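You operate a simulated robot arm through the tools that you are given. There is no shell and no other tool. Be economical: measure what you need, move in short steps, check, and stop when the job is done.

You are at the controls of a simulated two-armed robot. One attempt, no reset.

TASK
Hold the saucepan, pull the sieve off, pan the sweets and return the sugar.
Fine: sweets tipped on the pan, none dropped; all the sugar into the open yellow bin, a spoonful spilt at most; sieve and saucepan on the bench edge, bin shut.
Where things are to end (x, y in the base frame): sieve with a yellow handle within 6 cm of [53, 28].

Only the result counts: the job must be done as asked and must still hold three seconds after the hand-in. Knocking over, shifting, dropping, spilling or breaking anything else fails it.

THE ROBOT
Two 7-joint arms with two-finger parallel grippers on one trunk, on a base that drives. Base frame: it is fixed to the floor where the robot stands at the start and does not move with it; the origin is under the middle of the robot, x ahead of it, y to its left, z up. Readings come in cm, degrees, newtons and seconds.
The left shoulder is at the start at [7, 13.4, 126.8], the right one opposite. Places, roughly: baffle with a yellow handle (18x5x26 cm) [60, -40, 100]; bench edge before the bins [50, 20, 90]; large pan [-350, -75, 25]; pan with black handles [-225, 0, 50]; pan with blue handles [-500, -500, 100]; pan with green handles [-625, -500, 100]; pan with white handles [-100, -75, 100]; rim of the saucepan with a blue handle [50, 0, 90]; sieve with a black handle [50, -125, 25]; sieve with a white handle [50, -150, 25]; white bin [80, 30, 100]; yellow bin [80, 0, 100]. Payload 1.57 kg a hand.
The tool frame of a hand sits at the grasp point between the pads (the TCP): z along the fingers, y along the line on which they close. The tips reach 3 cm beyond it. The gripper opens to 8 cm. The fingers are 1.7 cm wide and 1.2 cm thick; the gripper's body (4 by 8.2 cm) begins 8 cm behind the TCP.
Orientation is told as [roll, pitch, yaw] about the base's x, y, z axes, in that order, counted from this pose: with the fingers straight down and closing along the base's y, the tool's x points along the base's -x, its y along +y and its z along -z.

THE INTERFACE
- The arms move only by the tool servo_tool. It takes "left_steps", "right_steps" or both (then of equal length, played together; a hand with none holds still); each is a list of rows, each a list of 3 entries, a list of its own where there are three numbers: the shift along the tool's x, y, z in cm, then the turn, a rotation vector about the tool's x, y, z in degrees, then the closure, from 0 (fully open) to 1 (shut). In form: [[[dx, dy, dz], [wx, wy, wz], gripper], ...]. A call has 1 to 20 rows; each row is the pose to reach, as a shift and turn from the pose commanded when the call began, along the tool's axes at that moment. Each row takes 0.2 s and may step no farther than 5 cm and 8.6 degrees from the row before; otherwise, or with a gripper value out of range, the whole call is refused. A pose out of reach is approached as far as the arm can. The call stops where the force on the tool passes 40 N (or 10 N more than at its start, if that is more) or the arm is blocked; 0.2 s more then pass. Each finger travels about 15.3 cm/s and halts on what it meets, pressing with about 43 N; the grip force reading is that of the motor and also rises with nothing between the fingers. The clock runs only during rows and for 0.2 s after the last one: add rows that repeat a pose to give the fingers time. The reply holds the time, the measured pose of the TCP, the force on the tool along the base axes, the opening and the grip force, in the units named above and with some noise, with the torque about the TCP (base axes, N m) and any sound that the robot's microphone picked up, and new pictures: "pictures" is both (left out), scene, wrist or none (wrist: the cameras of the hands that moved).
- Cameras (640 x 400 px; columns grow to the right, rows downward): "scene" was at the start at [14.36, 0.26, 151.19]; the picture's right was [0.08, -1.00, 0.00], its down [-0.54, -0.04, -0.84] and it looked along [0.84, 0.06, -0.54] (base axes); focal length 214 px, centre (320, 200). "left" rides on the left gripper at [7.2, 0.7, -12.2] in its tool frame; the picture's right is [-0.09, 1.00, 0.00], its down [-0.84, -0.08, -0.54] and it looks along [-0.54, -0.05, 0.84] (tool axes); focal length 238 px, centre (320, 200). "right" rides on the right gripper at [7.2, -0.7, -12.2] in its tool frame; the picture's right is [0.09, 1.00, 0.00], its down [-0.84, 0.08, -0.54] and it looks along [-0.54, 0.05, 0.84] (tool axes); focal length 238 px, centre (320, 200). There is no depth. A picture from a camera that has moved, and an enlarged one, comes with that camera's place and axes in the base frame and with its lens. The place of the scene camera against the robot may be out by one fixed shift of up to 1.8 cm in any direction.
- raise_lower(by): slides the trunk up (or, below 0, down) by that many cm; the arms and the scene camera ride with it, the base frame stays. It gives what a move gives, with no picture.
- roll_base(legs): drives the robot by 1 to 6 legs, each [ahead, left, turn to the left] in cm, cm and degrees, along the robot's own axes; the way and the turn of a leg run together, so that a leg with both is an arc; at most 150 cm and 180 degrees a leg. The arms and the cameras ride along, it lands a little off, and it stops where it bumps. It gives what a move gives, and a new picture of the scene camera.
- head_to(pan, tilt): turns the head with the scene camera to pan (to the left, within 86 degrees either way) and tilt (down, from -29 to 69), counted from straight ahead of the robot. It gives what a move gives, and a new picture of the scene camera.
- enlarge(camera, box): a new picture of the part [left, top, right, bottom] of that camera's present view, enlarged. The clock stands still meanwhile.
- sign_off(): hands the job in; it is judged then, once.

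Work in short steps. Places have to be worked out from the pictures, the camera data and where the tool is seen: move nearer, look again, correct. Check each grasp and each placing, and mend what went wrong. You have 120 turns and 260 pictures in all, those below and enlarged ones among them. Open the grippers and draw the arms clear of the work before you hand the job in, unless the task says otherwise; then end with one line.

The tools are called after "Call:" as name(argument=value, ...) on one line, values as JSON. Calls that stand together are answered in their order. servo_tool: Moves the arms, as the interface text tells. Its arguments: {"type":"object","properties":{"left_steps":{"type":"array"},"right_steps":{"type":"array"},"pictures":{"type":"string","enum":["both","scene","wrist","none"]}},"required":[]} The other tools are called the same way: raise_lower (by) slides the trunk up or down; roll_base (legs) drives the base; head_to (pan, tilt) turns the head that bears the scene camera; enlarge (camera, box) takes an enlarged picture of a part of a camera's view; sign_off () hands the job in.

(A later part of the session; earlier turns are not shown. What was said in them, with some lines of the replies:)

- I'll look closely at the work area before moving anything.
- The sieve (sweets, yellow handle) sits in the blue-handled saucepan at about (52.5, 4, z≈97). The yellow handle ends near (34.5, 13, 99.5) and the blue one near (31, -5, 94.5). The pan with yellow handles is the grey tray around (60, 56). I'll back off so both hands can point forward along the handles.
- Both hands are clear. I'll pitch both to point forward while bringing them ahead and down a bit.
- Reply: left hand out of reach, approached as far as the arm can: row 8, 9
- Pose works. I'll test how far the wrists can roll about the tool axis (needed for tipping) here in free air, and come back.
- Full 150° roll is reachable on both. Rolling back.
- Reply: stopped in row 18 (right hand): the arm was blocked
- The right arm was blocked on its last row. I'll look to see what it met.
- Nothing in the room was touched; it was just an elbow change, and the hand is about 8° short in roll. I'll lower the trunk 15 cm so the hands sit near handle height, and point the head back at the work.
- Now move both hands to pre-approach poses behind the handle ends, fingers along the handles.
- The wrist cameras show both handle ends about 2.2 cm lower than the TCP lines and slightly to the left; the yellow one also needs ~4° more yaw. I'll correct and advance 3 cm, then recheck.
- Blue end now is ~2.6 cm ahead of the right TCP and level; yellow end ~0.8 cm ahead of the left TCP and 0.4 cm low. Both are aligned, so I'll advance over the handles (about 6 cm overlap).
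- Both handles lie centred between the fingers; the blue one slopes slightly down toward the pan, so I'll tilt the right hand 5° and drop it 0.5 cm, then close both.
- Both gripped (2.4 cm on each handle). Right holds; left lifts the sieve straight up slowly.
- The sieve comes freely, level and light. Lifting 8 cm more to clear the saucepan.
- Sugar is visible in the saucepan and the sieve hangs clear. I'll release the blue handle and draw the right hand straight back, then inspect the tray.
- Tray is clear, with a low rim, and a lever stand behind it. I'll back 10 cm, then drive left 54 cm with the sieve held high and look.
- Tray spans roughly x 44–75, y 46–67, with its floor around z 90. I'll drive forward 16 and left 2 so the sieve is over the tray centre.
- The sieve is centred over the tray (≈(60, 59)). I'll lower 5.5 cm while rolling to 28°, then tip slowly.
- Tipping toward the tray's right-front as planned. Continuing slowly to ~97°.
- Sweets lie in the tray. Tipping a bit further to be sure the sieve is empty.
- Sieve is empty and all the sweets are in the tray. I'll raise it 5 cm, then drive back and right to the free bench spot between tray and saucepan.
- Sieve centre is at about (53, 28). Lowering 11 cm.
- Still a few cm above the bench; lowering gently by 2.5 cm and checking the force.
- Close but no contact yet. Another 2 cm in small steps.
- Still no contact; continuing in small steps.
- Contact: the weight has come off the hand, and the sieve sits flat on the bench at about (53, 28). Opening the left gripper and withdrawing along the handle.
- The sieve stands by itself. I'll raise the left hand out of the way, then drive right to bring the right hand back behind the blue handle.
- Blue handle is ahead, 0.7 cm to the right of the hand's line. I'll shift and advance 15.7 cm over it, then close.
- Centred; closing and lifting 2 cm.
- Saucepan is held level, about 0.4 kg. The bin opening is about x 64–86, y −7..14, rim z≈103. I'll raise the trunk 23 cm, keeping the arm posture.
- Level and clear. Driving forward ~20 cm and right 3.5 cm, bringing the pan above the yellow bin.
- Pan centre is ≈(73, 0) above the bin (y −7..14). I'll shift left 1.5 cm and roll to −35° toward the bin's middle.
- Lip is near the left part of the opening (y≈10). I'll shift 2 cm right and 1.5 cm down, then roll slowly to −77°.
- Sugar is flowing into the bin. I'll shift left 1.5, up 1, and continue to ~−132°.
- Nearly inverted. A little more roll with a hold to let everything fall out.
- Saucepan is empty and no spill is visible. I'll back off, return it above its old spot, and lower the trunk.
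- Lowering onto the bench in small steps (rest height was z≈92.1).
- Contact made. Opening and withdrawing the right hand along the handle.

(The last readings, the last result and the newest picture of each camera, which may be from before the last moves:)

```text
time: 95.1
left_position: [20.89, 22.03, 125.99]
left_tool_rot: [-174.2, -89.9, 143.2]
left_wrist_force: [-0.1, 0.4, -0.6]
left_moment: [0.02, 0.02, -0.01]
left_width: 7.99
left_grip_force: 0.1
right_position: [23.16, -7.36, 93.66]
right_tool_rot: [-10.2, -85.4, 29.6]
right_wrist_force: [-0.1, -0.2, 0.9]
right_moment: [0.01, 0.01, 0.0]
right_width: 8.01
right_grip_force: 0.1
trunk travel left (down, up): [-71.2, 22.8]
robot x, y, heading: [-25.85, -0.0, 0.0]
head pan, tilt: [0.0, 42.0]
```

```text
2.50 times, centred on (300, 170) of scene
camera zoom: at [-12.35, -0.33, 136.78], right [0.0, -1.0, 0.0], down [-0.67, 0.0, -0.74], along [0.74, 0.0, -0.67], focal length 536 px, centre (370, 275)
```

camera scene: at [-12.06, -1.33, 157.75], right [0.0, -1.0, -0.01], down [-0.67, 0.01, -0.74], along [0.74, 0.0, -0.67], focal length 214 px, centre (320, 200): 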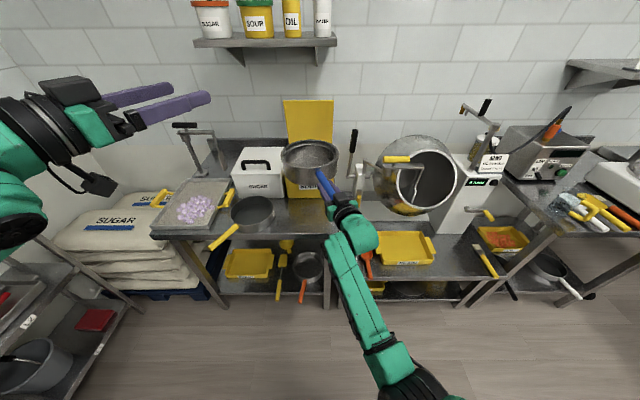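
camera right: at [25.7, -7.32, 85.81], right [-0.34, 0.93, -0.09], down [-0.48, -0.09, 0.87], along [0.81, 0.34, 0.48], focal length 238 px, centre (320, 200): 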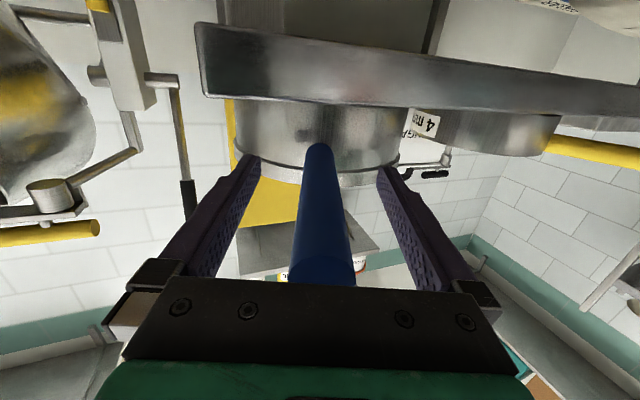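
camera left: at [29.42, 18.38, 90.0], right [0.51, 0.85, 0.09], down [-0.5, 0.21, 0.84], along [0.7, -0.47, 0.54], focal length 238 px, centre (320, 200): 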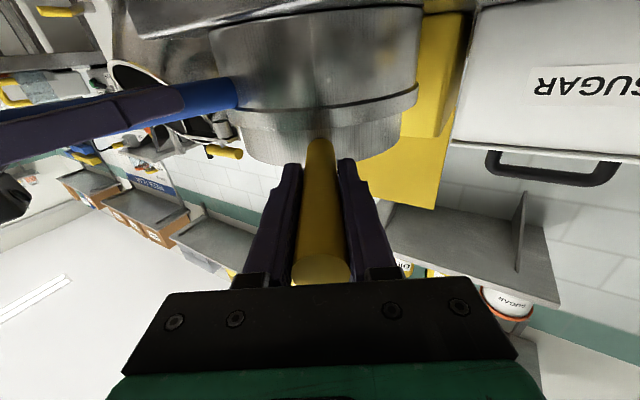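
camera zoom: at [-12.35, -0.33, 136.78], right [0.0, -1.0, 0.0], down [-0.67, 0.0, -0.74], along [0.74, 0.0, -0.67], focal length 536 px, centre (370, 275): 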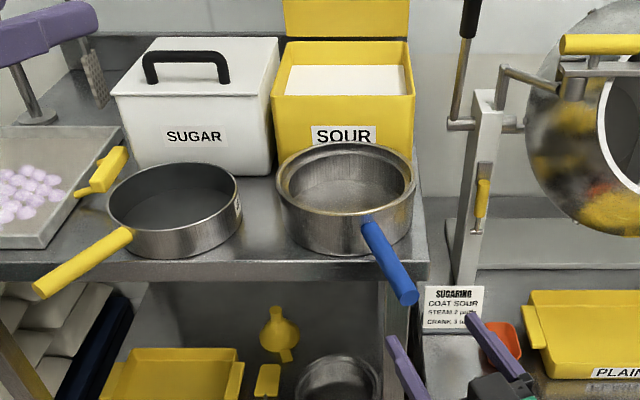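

Saucepan is down and free. Now the lid, standing open at x≈87, top z≈125. I'll raise the trunk 20 cm, then turn the right hand to point ahead and down, fingers shut, to hook it from behind.

Call:
raise_lower(by=20)

Call:
servo_tool(right_steps=[[[-3, 0, 0], [3, 4, 0], 0.5], [[-6, 0, 0], [6, 8, 0], 1], [[-9, 0, 0], [9, 12, 0], 1], [[-12, 0, 0], [12, 16, 0], 1], [[-15, 0, 0], [14, 20, 0], 1], [[-18, 0, 0], [16, 24, 0], 1], [[-21, 0, 0], [17, 28, 0], 1], [[-24, 0, 0], [18, 32, 0], 1], [[-26, 0, 0], [19, 36, 0], 1], [[-28, 0, 0], [20, 40, 0], 1], [[-28, 0, 0], [20, 40, 0], 1]], pictures="both")

```text
time: 97.3
left_position: [20.97, 21.96, 145.84]
left_tool_rot: [-144.6, -89.9, 113.6]
left_wrist_force: [0.2, -0.5, 0.5]
left_moment: [0.01, 0.0, -0.02]
left_width: 7.97
left_grip_force: 0.0
right_position: [23.21, -7.27, 113.59]
right_tool_rot: [-9.9, -85.2, 29.4]
right_wrist_force: [-0.2, 0.4, 0.1]
right_moment: [-0.02, -0.03, 0.0]
right_width: 8.01
right_grip_force: 0.1
trunk travel left (down, up): [-91.2, 2.8]
robot x, y, heading: [-25.78, -0.24, 0.0]
head pan, tilt: [0.0, 42.0]
```

```text
time: 98.6
left_position: [21.21, 21.89, 145.82]
left_tool_rot: [-102.8, -89.8, 71.6]
left_wrist_force: [-0.9, -0.3, -0.4]
left_moment: [0.01, 0.02, -0.03]
left_width: 7.98
left_grip_force: 0.1
right_position: [25.23, -10.61, 126.97]
right_tool_rot: [-29.9, -59.9, 28.2]
right_wrist_force: [-0.3, -0.9, -0.3]
right_moment: [0.02, -0.01, 0.01]
right_width: 0.0
right_grip_force: 21.2
trunk travel left (down, up): [-91.2, 2.8]
robot x, y, heading: [-26.12, 0.31, -0.2]
head pan, tilt: [0.0, 42.0]
stopped in row 6 (right hand): the arm was blocked; the commanded pose is now the measured one
camera scene: at [-12.04, -0.34, 156.75], right [0.0, -1.0, 0.0], down [-0.67, 0.0, -0.74], along [0.74, 0.0, -0.67], focal length 214 px, centre (320, 200)
camera right: at [11.14, -11.88, 126.11], right [-0.07, 0.94, -0.33], down [-0.12, 0.32, 0.94], along [0.99, 0.11, 0.09], focal length 238 px, centre (320, 200)
```

scene: 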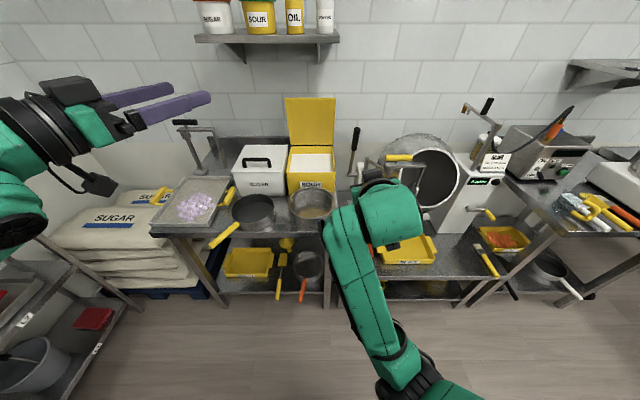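
right: 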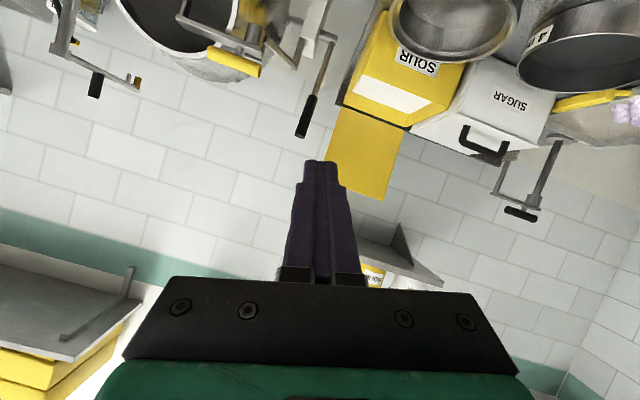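

The arm stalled because it was folded near the body. From the readings I computed the turn still needed (heading straight, 50° down) and will make it while extending forward into free space.

Call:
servo_tool(right_steps=[[[-2.5, 0.7, 2], [-1.1, 3.3, 1.8], 1], [[-5, 1.4, 3.9], [-2.2, 6.7, 3.6], 1], [[-7.5, 2.1, 5.9], [-3.3, 10, 5.4], 1], [[-10, 2.7, 7.9], [-4.4, 13.4, 7.1], 1], [[-12.6, 3.4, 9.9], [-5.5, 16.7, 8.9], 1], [[-15.1, 4.1, 11.8], [-6.6, 20, 10.7], 1], [[-17.6, 4.8, 13.8], [-7.7, 23.4, 12.5], 1], [[-17.6, 4.8, 13.8], [-7.7, 23.4, 12.5], 1]], pictures="wrist")

```text
time: 100.4
left_position: [21.08, 21.98, 145.85]
left_tool_rot: [-147.8, -90.0, 116.6]
left_wrist_force: [0.3, 0.0, 0.6]
left_moment: [-0.02, 0.01, -0.03]
left_width: 8.01
left_grip_force: 0.1
right_position: [43.17, -3.56, 134.28]
right_tool_rot: [-1.7, -42.4, 1.7]
right_wrist_force: [-0.2, -0.4, -0.4]
right_moment: [0.01, -0.02, 0.0]
right_width: 0.0
right_grip_force: 21.7
right hand out of reach, approached as far as the arm can: row 7, 8
trunk travel left (down, up): [-91.2, 2.8]
robot x, y, heading: [-26.02, 0.02, -0.2]
head pan, tilt: [0.0, 42.0]
camera right: at [29.61, -4.27, 138.49], right [-0.08, 0.99, -0.08], down [0.25, 0.1, 0.96], along [0.96, 0.05, -0.26], focal length 238 px, centre (320, 200)
```

right: 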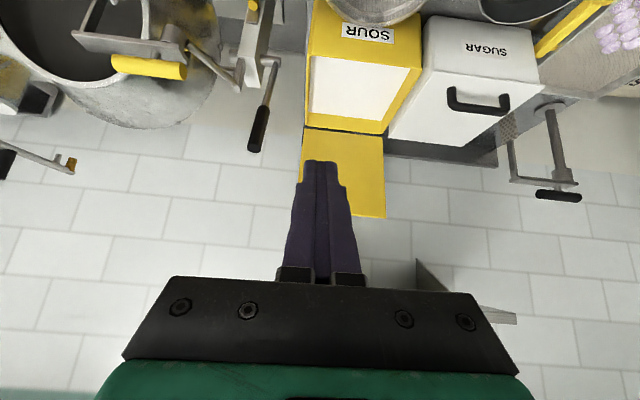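

At 50° down, the reach limit is about 69 cm ahead of the base axis. The lid is at 87, so the base must go well forward. I'll look straight down to see how much room it has before the bench.

Call:
head_to(pan=0, tilt=69)

```text
time: 101.3
left_position: [21.06, 21.96, 145.95]
left_tool_rot: [-142.4, -89.9, 111.1]
left_wrist_force: [0.0, 1.0, -0.5]
left_moment: [0.03, -0.02, -0.03]
left_width: 8.0
left_grip_force: 0.0
right_position: [43.0, -3.56, 134.28]
right_tool_rot: [-1.9, -42.4, 1.8]
right_wrist_force: [-0.4, -0.2, 0.2]
right_moment: [-0.02, 0.0, -0.02]
right_width: 0.0
right_grip_force: 21.7
trunk travel left (down, up): [-91.2, 2.8]
robot x, y, heading: [-26.3, 0.17, -0.3]
head pan, tilt: [0.0, 68.8]
camera scene: at [-14.97, -0.28, 153.45], right [0.0, -1.0, 0.0], down [-0.93, 0.0, -0.36], along [0.36, 0.0, -0.93], focal length 214 px, centre (320, 200)
```

scene: 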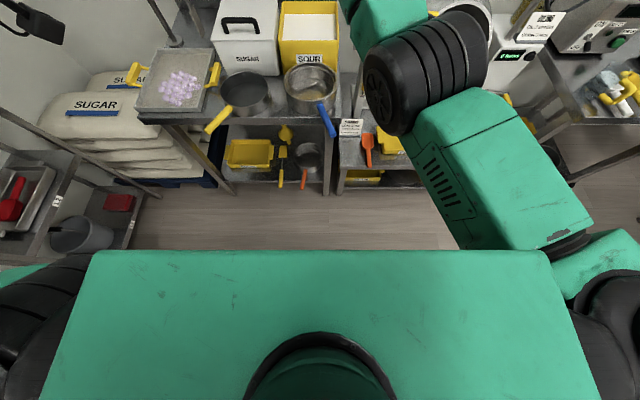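

The chest front is ~13 cm ahead of the axis, so the base can go to about x=5. I'll measure how far the right hand reaches when pitched flatter (15° down).

Call:
servo_tool(right_steps=[[[-1, 0, 2.5], [0, -6.6, 0], 1], [[-2, 0, 5], [0, -13.2, 0], 1], [[-3, 0, 7.5], [0, -19.8, 0], 1], [[-4, 0, 10], [0, -26.4, 0], 1], [[-4.9, 0, 12.5], [0, -33, 0], 1], [[-4.9, 0, 12.5], [0, -33, 0], 1], [[-4.9, 0, 12.5], [0, -33, 0], 1]], pictures="none")

Call:
head_to(pan=0, tilt=38)

```text
time: 102.9
left_position: [21.14, 21.82, 145.94]
left_tool_rot: [-150.9, -90.0, 119.7]
left_wrist_force: [-0.1, -0.3, -0.2]
left_moment: [0.02, -0.04, -0.02]
left_width: 8.01
left_grip_force: 0.1
right_position: [53.01, -3.1, 127.43]
right_tool_rot: [0.4, -73.2, -0.3]
right_wrist_force: [0.7, -0.1, -0.3]
right_moment: [-0.01, -0.01, 0.02]
right_width: 0.0
right_grip_force: 21.3
right hand out of reach, approached as far as the arm can: row 4, 5, 6, 7
trunk travel left (down, up): [-91.2, 2.8]
robot x, y, heading: [-26.07, 0.06, -0.5]
head pan, tilt: [0.0, 68.8]
```

```text
time: 103.9
left_position: [21.11, 22.08, 145.8]
left_tool_rot: [-145.1, -89.8, 114.1]
left_wrist_force: [-0.6, -0.3, 0.0]
left_moment: [-0.02, -0.02, 0.0]
left_width: 8.0
left_grip_force: 0.1
right_position: [52.98, -2.83, 127.59]
right_tool_rot: [0.0, -73.0, 0.2]
right_wrist_force: [-0.6, -0.4, -0.2]
right_moment: [-0.03, 0.02, 0.01]
right_width: 0.02
right_grip_force: 21.1
trunk travel left (down, up): [-91.2, 2.8]
robot x, y, heading: [-26.04, 0.21, -0.0]
head pan, tilt: [0.0, 38.0]
camera scene: at [-11.97, -0.25, 157.36], right [0.0, -1.0, 0.0], down [-0.62, 0.0, -0.79], along [0.79, 0.0, -0.62], focal length 214 px, centre (320, 200)
```

scene: 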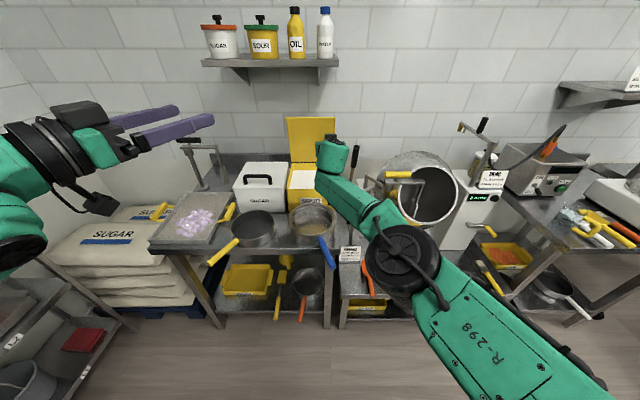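

The reach model gives ~77 cm at 30° down, and the first pictures put the base front 22 cm ahead of its axis. So base x≈11.5 still leaves ≥5 cm to the nearest protruding handles. I'll raise the trunk fully and set the hook pose.

Call:
raise_lower(by=2.7)

Call:
servo_tool(right_steps=[[[-0.2, -1.2, -0.7], [0, 3.3, 0], 1], [[-0.4, -2.5, -1.4], [0, 6.5, 0], 1], [[-0.7, -3.7, -2.1], [0, 9.8, 0], 1], [[-0.9, -5, -2.9], [0, 13, 0], 1], [[-0.9, -5, -2.9], [0, 13, 0], 1]], pictures="none")

Call:
roll_base(legs=[[0, 14, 0], [20, 0, 0]])

```text
time: 104.6
left_position: [21.03, 21.97, 148.55]
left_tool_rot: [-148.8, -89.9, 117.8]
left_wrist_force: [0.1, 0.3, 0.3]
left_moment: [0.03, 0.0, 0.05]
left_width: 8.02
left_grip_force: 0.0
right_position: [52.99, -2.89, 130.23]
right_tool_rot: [0.0, -73.1, 0.1]
right_wrist_force: [-0.5, -0.6, 0.5]
right_moment: [0.01, -0.02, 0.0]
right_width: 0.03
right_grip_force: 21.1
trunk travel left (down, up): [-93.9, 0.1]
robot x, y, heading: [-26.39, 0.38, -0.2]
head pan, tilt: [0.0, 38.0]
```

```text
time: 105.8
left_position: [21.08, 22.43, 148.61]
left_tool_rot: [-137.6, -89.7, 106.5]
left_wrist_force: [-0.2, 0.7, -0.1]
left_moment: [-0.05, 0.01, -0.02]
left_width: 7.98
left_grip_force: 0.1
right_position: [50.39, -7.61, 131.95]
right_tool_rot: [-0.3, -60.1, 0.5]
right_wrist_force: [-0.5, 0.1, 0.3]
right_moment: [0.0, 0.02, -0.05]
right_width: 0.0
right_grip_force: 21.0
right hand out of reach, approached as far as the arm can: row 2
trunk travel left (down, up): [-93.9, 0.1]
robot x, y, heading: [-26.28, 0.27, -0.1]
head pan, tilt: [0.0, 38.0]
```

```text
time: 108.3
left_position: [40.89, 35.64, 148.68]
left_tool_rot: [162.7, -89.6, 166.1]
left_wrist_force: [-0.6, 0.2, 0.1]
left_moment: [0.04, 0.01, 0.03]
left_width: 7.99
left_grip_force: 0.1
right_position: [70.23, 5.68, 132.36]
right_tool_rot: [0.1, -60.3, 0.0]
right_wrist_force: [-1.5, 0.2, 0.1]
right_moment: [0.01, -0.01, -0.03]
right_width: 0.01
right_grip_force: 21.6
trunk travel left (down, up): [-93.9, 0.1]
robot x, y, heading: [-5.77, 13.93, -0.3]
head pan, tilt: [0.0, 38.0]
camera scene: at [7.79, 13.39, 160.12], right [0.0, -1.0, 0.0], down [-0.61, 0.0, -0.79], along [0.79, 0.0, -0.61], focal length 214 px, centre (320, 200)
```

scene: 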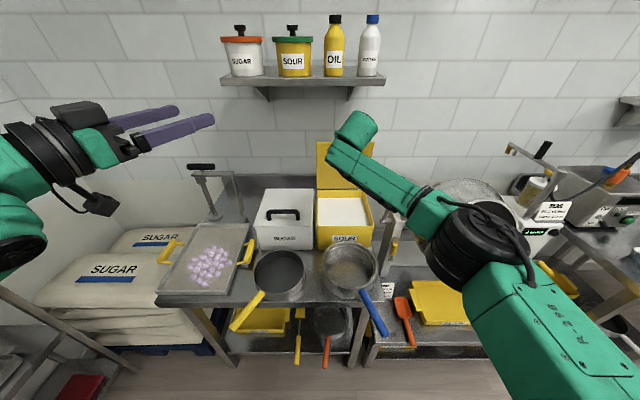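

Clear so far. Advance 9 cm more and check the lid with the wrist camera.

Call:
roll_base(legs=[[9, 0, 0]])

Call:
enlarge(camera="right", box=[0, 0, 640, 400])

```text
time: 109.4
left_position: [49.28, 35.67, 149.0]
left_tool_rot: [160.6, -89.5, 168.1]
left_wrist_force: [-0.6, 0.5, -1.7]
left_moment: [0.0, 0.01, 0.05]
left_width: 8.02
left_grip_force: 0.1
right_position: [78.77, 5.79, 132.62]
right_tool_rot: [0.0, -60.4, 0.1]
right_wrist_force: [0.0, -0.3, 0.4]
right_moment: [-0.02, 0.01, -0.03]
right_width: 0.0
right_grip_force: 21.1
trunk travel left (down, up): [-93.9, 0.1]
robot x, y, heading: [3.15, 13.52, -0.4]
head pan, tilt: [0.0, 38.0]
camera scene: at [16.21, 13.45, 160.16], right [0.0, -1.0, 0.0], down [-0.61, 0.0, -0.79], along [0.79, 0.0, -0.61], focal length 214 px, centre (320, 200)
```

scene: 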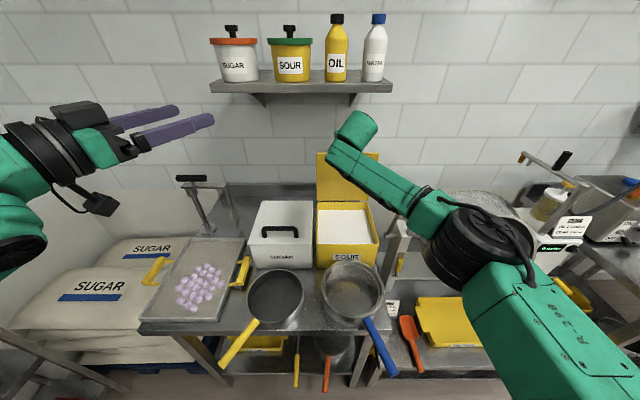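

```text
1.00 times, centred on (320, 200) of right (not enlarged: the box is as wide or as high as the picture)
camera zoom: at [64.66, 5.07, 132.28], right [-0.05, 1.0, -0.08], down [-0.06, 0.08, 1.0], along [1.0, 0.05, 0.06], focal length 238 px, centre (320, 200)
```

zoom: 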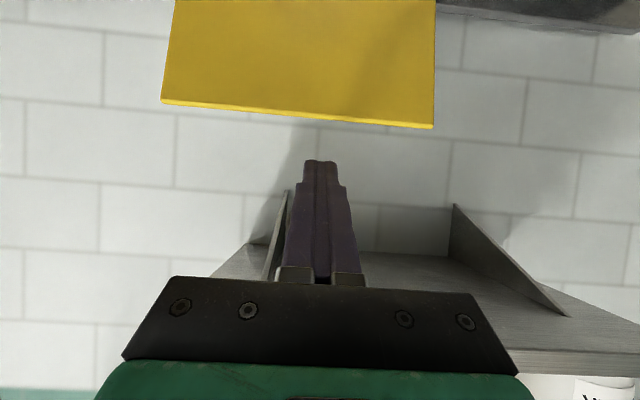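

Lid top edge is at z≈126.5, x≈84–86, and the fingers are above it and centred. Advancing 8 cm puts the tips over and behind it.

Call:
roll_base(legs=[[8, 0, 0]])

Call:
enlarge(camera="right", box=[0, 0, 640, 400])

```text
time: 110.5
left_position: [57.18, 35.58, 148.89]
left_tool_rot: [158.5, -89.4, 170.3]
left_wrist_force: [-1.4, -1.3, 0.2]
left_moment: [0.02, 0.05, 0.05]
left_width: 8.02
left_grip_force: 0.1
right_position: [86.72, 5.67, 132.48]
right_tool_rot: [0.1, -60.7, 0.0]
right_wrist_force: [0.1, 0.5, 0.7]
right_moment: [0.03, 0.01, -0.01]
right_width: 0.01
right_grip_force: 20.6
trunk travel left (down, up): [-93.9, 0.1]
robot x, y, heading: [10.98, 14.19, -0.0]
head pan, tilt: [0.0, 38.0]
camera scene: at [24.14, 13.4, 160.16], right [0.0, -1.0, 0.0], down [-0.61, 0.0, -0.79], along [0.79, 0.0, -0.61], focal length 214 px, centre (320, 200)
```

scene: 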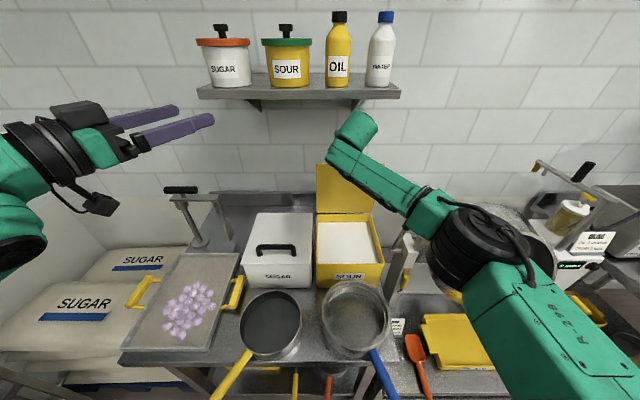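

```text
1.00 times, centred on (320, 200) of right (not enlarged: the box is as wide or as high as the picture)
camera zoom: at [72.59, 5.02, 132.31], right [-0.05, 1.0, -0.08], down [-0.06, 0.08, 1.0], along [1.0, 0.05, 0.06], focal length 238 px, centre (320, 200)
```

zoom: 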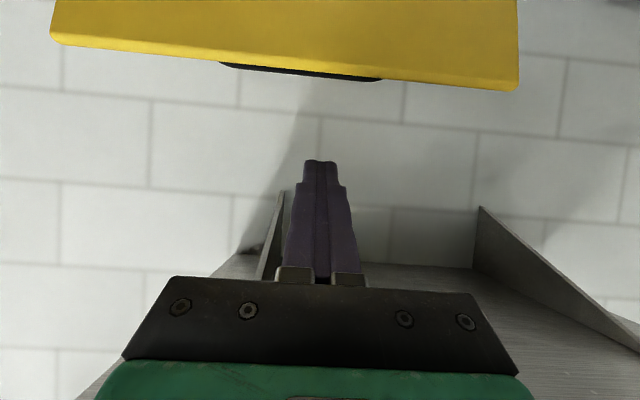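

Lid top edge: x≈83.5–84.5, z≈127, with a handle on its rear face. Fingers extend 4–5 cm past it. Lowering 5.3 cm so the tips are behind the lid.

Call:
servo_tool(right_steps=[[[1.2, 0, 0.65], [0, 0, 0], 1], [[2.3, 0, 1.3], [0, 0, 0], 1], [[3.5, 0, 2], [0, 0, 0], 1], [[4.2, 0, 2.35], [0, 0, 0], 1], [[4.6, 0, 2.6], [0, 0, 0], 1], [[4.6, 0, 2.6], [0, 0, 0], 1]], pictures="wrist")

```text
time: 111.9
left_position: [58.27, 35.79, 148.52]
left_tool_rot: [179.4, -89.8, 149.4]
left_wrist_force: [-0.2, 0.6, -0.2]
left_moment: [-0.02, 0.02, -0.01]
left_width: 8.04
left_grip_force: 0.0
right_position: [87.55, 5.63, 126.82]
right_tool_rot: [0.1, -60.2, 0.0]
right_wrist_force: [0.6, -0.3, -0.1]
right_moment: [0.02, 0.01, 0.0]
right_width: 0.0
right_grip_force: 21.7
trunk travel left (down, up): [-93.9, 0.1]
robot x, y, heading: [11.18, 13.7, -0.2]
head pan, tilt: [0.0, 38.0]
camera right: at [73.4, 5.02, 126.58], right [-0.05, 1.0, -0.08], down [-0.05, 0.08, 1.0], along [1.0, 0.05, 0.05], focal length 238 px, centre (320, 200)
```

right: 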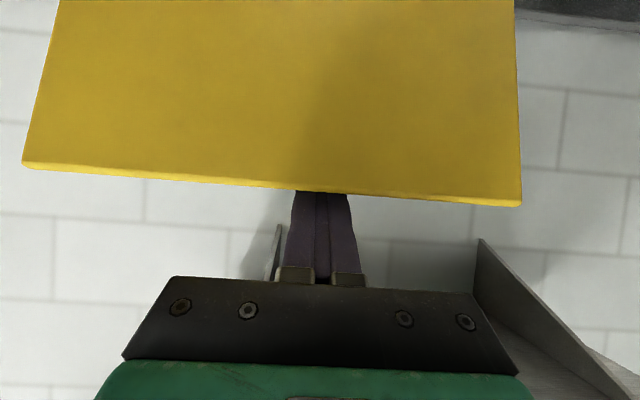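

The fingers are hooked behind the lid. Pulling it forward along its arc, to about 40°.

Call:
servo_tool(right_steps=[[[0.7, 0, -1.2], [0, 0, 0], 1], [[1.5, 0, -2.4], [0, 0, 0], 1], [[2.1, 0, -3.2], [0, 0, 0], 1], [[2.8, 0, -4.1], [0, 0, 0], 1], [[3.5, 0, -4.8], [0, 0, 0], 1], [[4.1, 0, -5.6], [0, 0, 0], 1], [[5.7, 0, -7], [0, 0, 0], 1], [[7.4, 0, -8.2], [0, 0, 0], 1], [[9.1, 0, -9.4], [0, 0, 0], 1], [[11, 0, -10.4], [0, 0, 0], 1], [[12.9, 0, -11.2], [0, 0, 0], 1]], pictures="both")

```text
time: 114.3
left_position: [58.14, 35.51, 148.58]
left_tool_rot: [176.8, -89.8, 152.0]
left_wrist_force: [0.3, -0.9, -1.1]
left_moment: [-0.02, -0.01, 0.01]
left_width: 8.02
left_grip_force: 0.0
right_position: [71.38, 5.67, 121.18]
right_tool_rot: [0.0, -60.1, 0.1]
right_wrist_force: [-0.5, -0.4, -0.5]
right_moment: [0.0, 0.0, 0.02]
right_width: 0.02
right_grip_force: 21.4
trunk travel left (down, up): [-93.9, 0.1]
robot x, y, heading: [10.89, 13.89, -0.5]
head pan, tilt: [0.0, 38.0]
camera scene: at [25.12, 13.39, 160.07], right [0.0, -1.0, 0.0], down [-0.62, 0.0, -0.79], along [0.79, 0.0, -0.62], focal length 214 px, centre (320, 200)
camera right: at [57.24, 4.97, 120.95], right [-0.05, 1.0, -0.08], down [-0.05, 0.08, 1.0], along [1.0, 0.05, 0.05], focal length 238 px, centre (320, 200)
```

scene: 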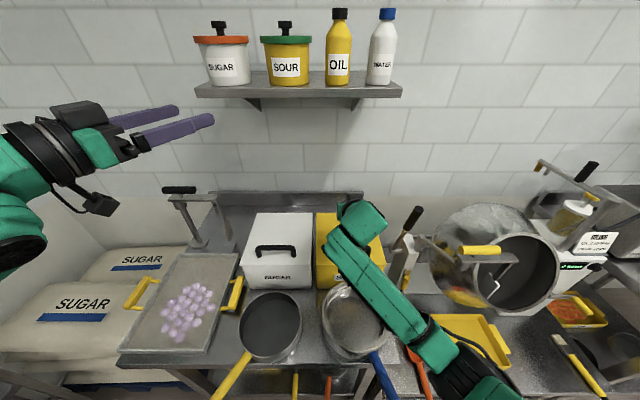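
right: 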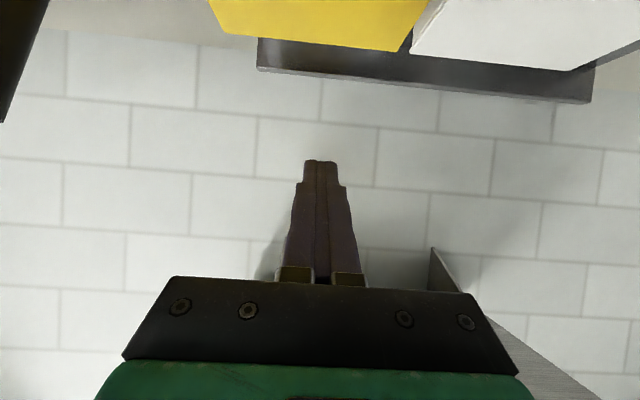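

The lid seems to have dropped shut on its own. I'll back away and inspect.

Call:
roll_base(legs=[[-37, 0, 0]])

Call:
enlarge(camera="scene", box=[150, 120, 390, 280])

Call:
enlarge(camera="right", box=[200, 0, 640, 275])

```text
time: 116.7
left_position: [21.48, 35.88, 148.46]
left_tool_rot: [-124.5, -89.9, 93.7]
left_wrist_force: [0.4, -0.3, -0.8]
left_moment: [0.01, 0.01, -0.03]
left_width: 8.01
left_grip_force: 0.0
right_position: [34.86, 6.09, 120.89]
right_tool_rot: [0.1, -60.0, 0.4]
right_wrist_force: [1.4, -0.3, -1.1]
right_moment: [0.0, 0.01, 0.0]
right_width: 0.0
right_grip_force: 21.8
trunk travel left (down, up): [-93.9, 0.1]
robot x, y, heading: [-25.52, 14.2, 0.0]
head pan, tilt: [0.0, 38.0]
camera scene: at [-11.38, 13.52, 160.03], right [0.0, -1.0, 0.0], down [-0.62, 0.0, -0.79], along [0.79, 0.0, -0.62], focal length 214 px, centre (320, 200)
```

scene: 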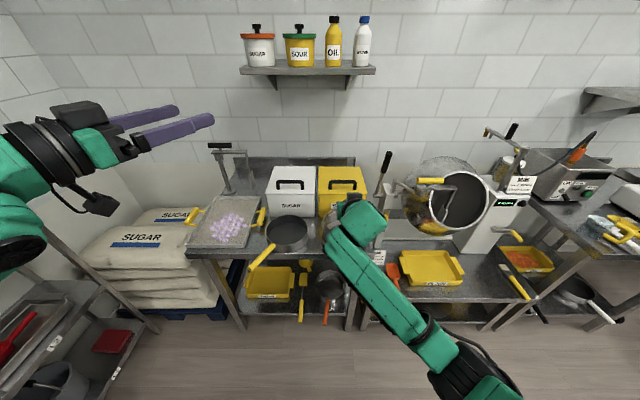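

```text
2.50 times, centred on (270, 200) of scene
camera zoom: at [-11.38, 13.52, 160.03], right [0.0, -1.0, 0.0], down [-0.62, 0.0, -0.79], along [0.79, 0.0, -0.62], focal length 536 px, centre (445, 200)
```

zoom: 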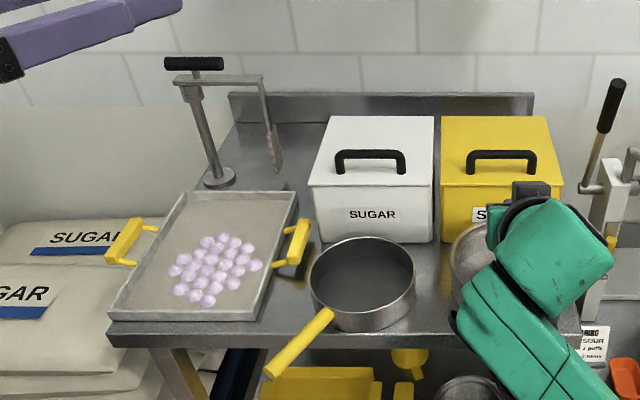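

```text
1.45 times, centred on (420, 138) of right
camera zoom: at [20.71, 5.32, 120.83], right [-0.05, 1.0, -0.08], down [-0.05, 0.08, 1.0], along [1.0, 0.06, 0.05], focal length 347 px, centre (174, 291)
```

zoom: 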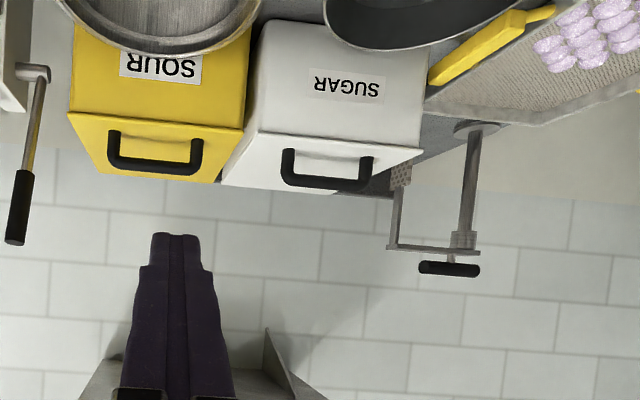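

The yellow bin is shut and the sieve is at about (52–53, 27–28). I'll open the right gripper and back farther for a last check of the whole bench.

Call:
servo_tool(right_steps=[[[0, 0, 0], [0, 0, 0], 0.5], [[0, 0, 0], [0, 0, 0], 0], [[0, 0, 0], [0, 0, 0], 0]], pictures="none")

Call:
roll_base(legs=[[-25, 0, 0], [0, 25, 0]])

Call:
enlarge(camera="scene", box=[290, 130, 470, 250])

```text
time: 117.5
left_position: [21.14, 35.99, 148.61]
left_tool_rot: [-178.1, -89.8, 147.3]
left_wrist_force: [-0.3, -0.3, 0.2]
left_moment: [0.03, 0.0, 0.01]
left_width: 8.01
left_grip_force: 0.1
right_position: [34.48, 6.03, 121.01]
right_tool_rot: [0.1, -60.3, 0.4]
right_wrist_force: [0.3, 0.2, -0.8]
right_moment: [0.02, -0.03, 0.01]
right_width: 7.98
right_grip_force: 0.1
trunk travel left (down, up): [-93.9, 0.1]
robot x, y, heading: [-26.22, 13.89, -0.1]
head pan, tilt: [0.0, 38.0]
```

```text
time: 120.7
left_position: [-3.97, 60.65, 148.72]
left_tool_rot: [124.4, -89.7, -155.4]
left_wrist_force: [0.0, -0.4, -0.8]
left_moment: [-0.02, -0.01, 0.06]
left_width: 8.02
left_grip_force: 0.0
right_position: [9.47, 30.86, 121.06]
right_tool_rot: [0.3, -60.3, 0.2]
right_wrist_force: [-0.4, 0.3, -0.4]
right_moment: [0.02, 0.0, 0.04]
right_width: 8.0
right_grip_force: 0.1
trunk travel left (down, up): [-93.9, 0.1]
robot x, y, heading: [-50.97, 39.15, -0.2]
head pan, tilt: [0.0, 38.0]
camera scene: at [-36.85, 38.23, 160.06], right [0.0, -1.0, 0.0], down [-0.62, 0.0, -0.79], along [0.79, 0.0, -0.62], focal length 214 px, centre (320, 200)
```

scene: 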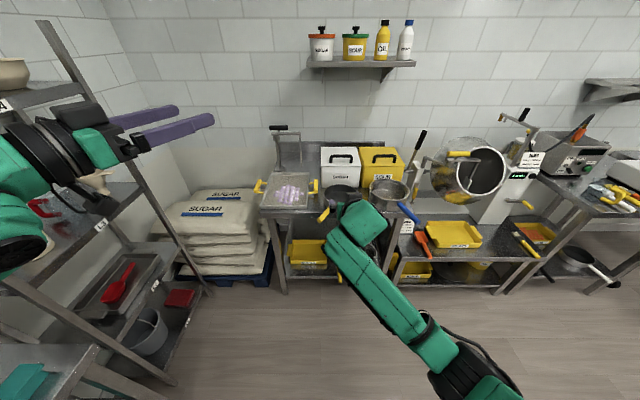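

```text
3.33 times, centred on (380, 190) of scene
camera zoom: at [-36.85, 38.23, 160.06], right [0.0, -1.0, 0.0], down [-0.62, 0.0, -0.79], along [0.79, 0.0, -0.62], focal length 715 px, centre (120, 233)
```

zoom: 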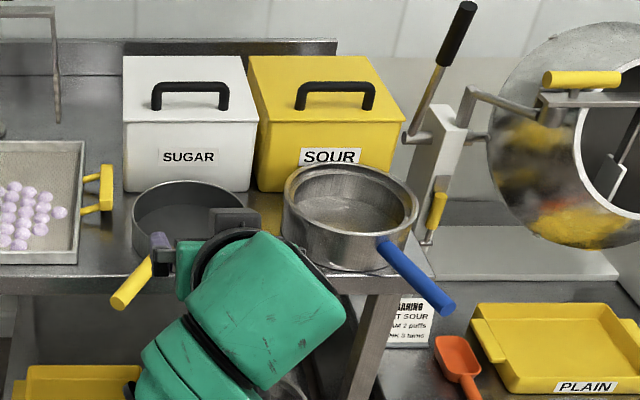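

Everything is in place. One closer look inside the saucepan for leftover sugar.

Call:
enlarge(camera="scene", box=[362, 165, 422, 205])

```text
10.00 times, centred on (392, 185) of scene
camera zoom: at [-36.85, 38.23, 160.06], right [0.0, -1.0, 0.0], down [-0.62, 0.0, -0.79], along [0.79, 0.0, -0.62], focal length 2145 px, centre (-400, 350)
```

zoom: 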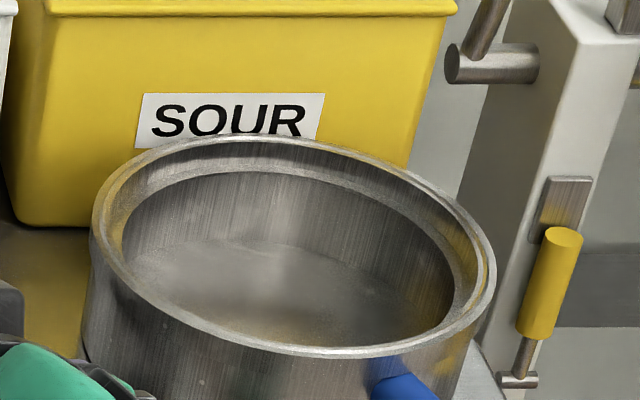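

The saucepan is bare metal inside, the bin is shut, and both hands are open and clear, so I'm handing in.

Call:
sign_off()

```text
The job is handed in.
```

The job is handed in: the sweets are in the pan with yellow handles, the sugar is in the yellow bin with its lid shut, the sieve is at about (53, 28), the saucepan is back on the bench edge, and I saw no spills or dropped sweets.
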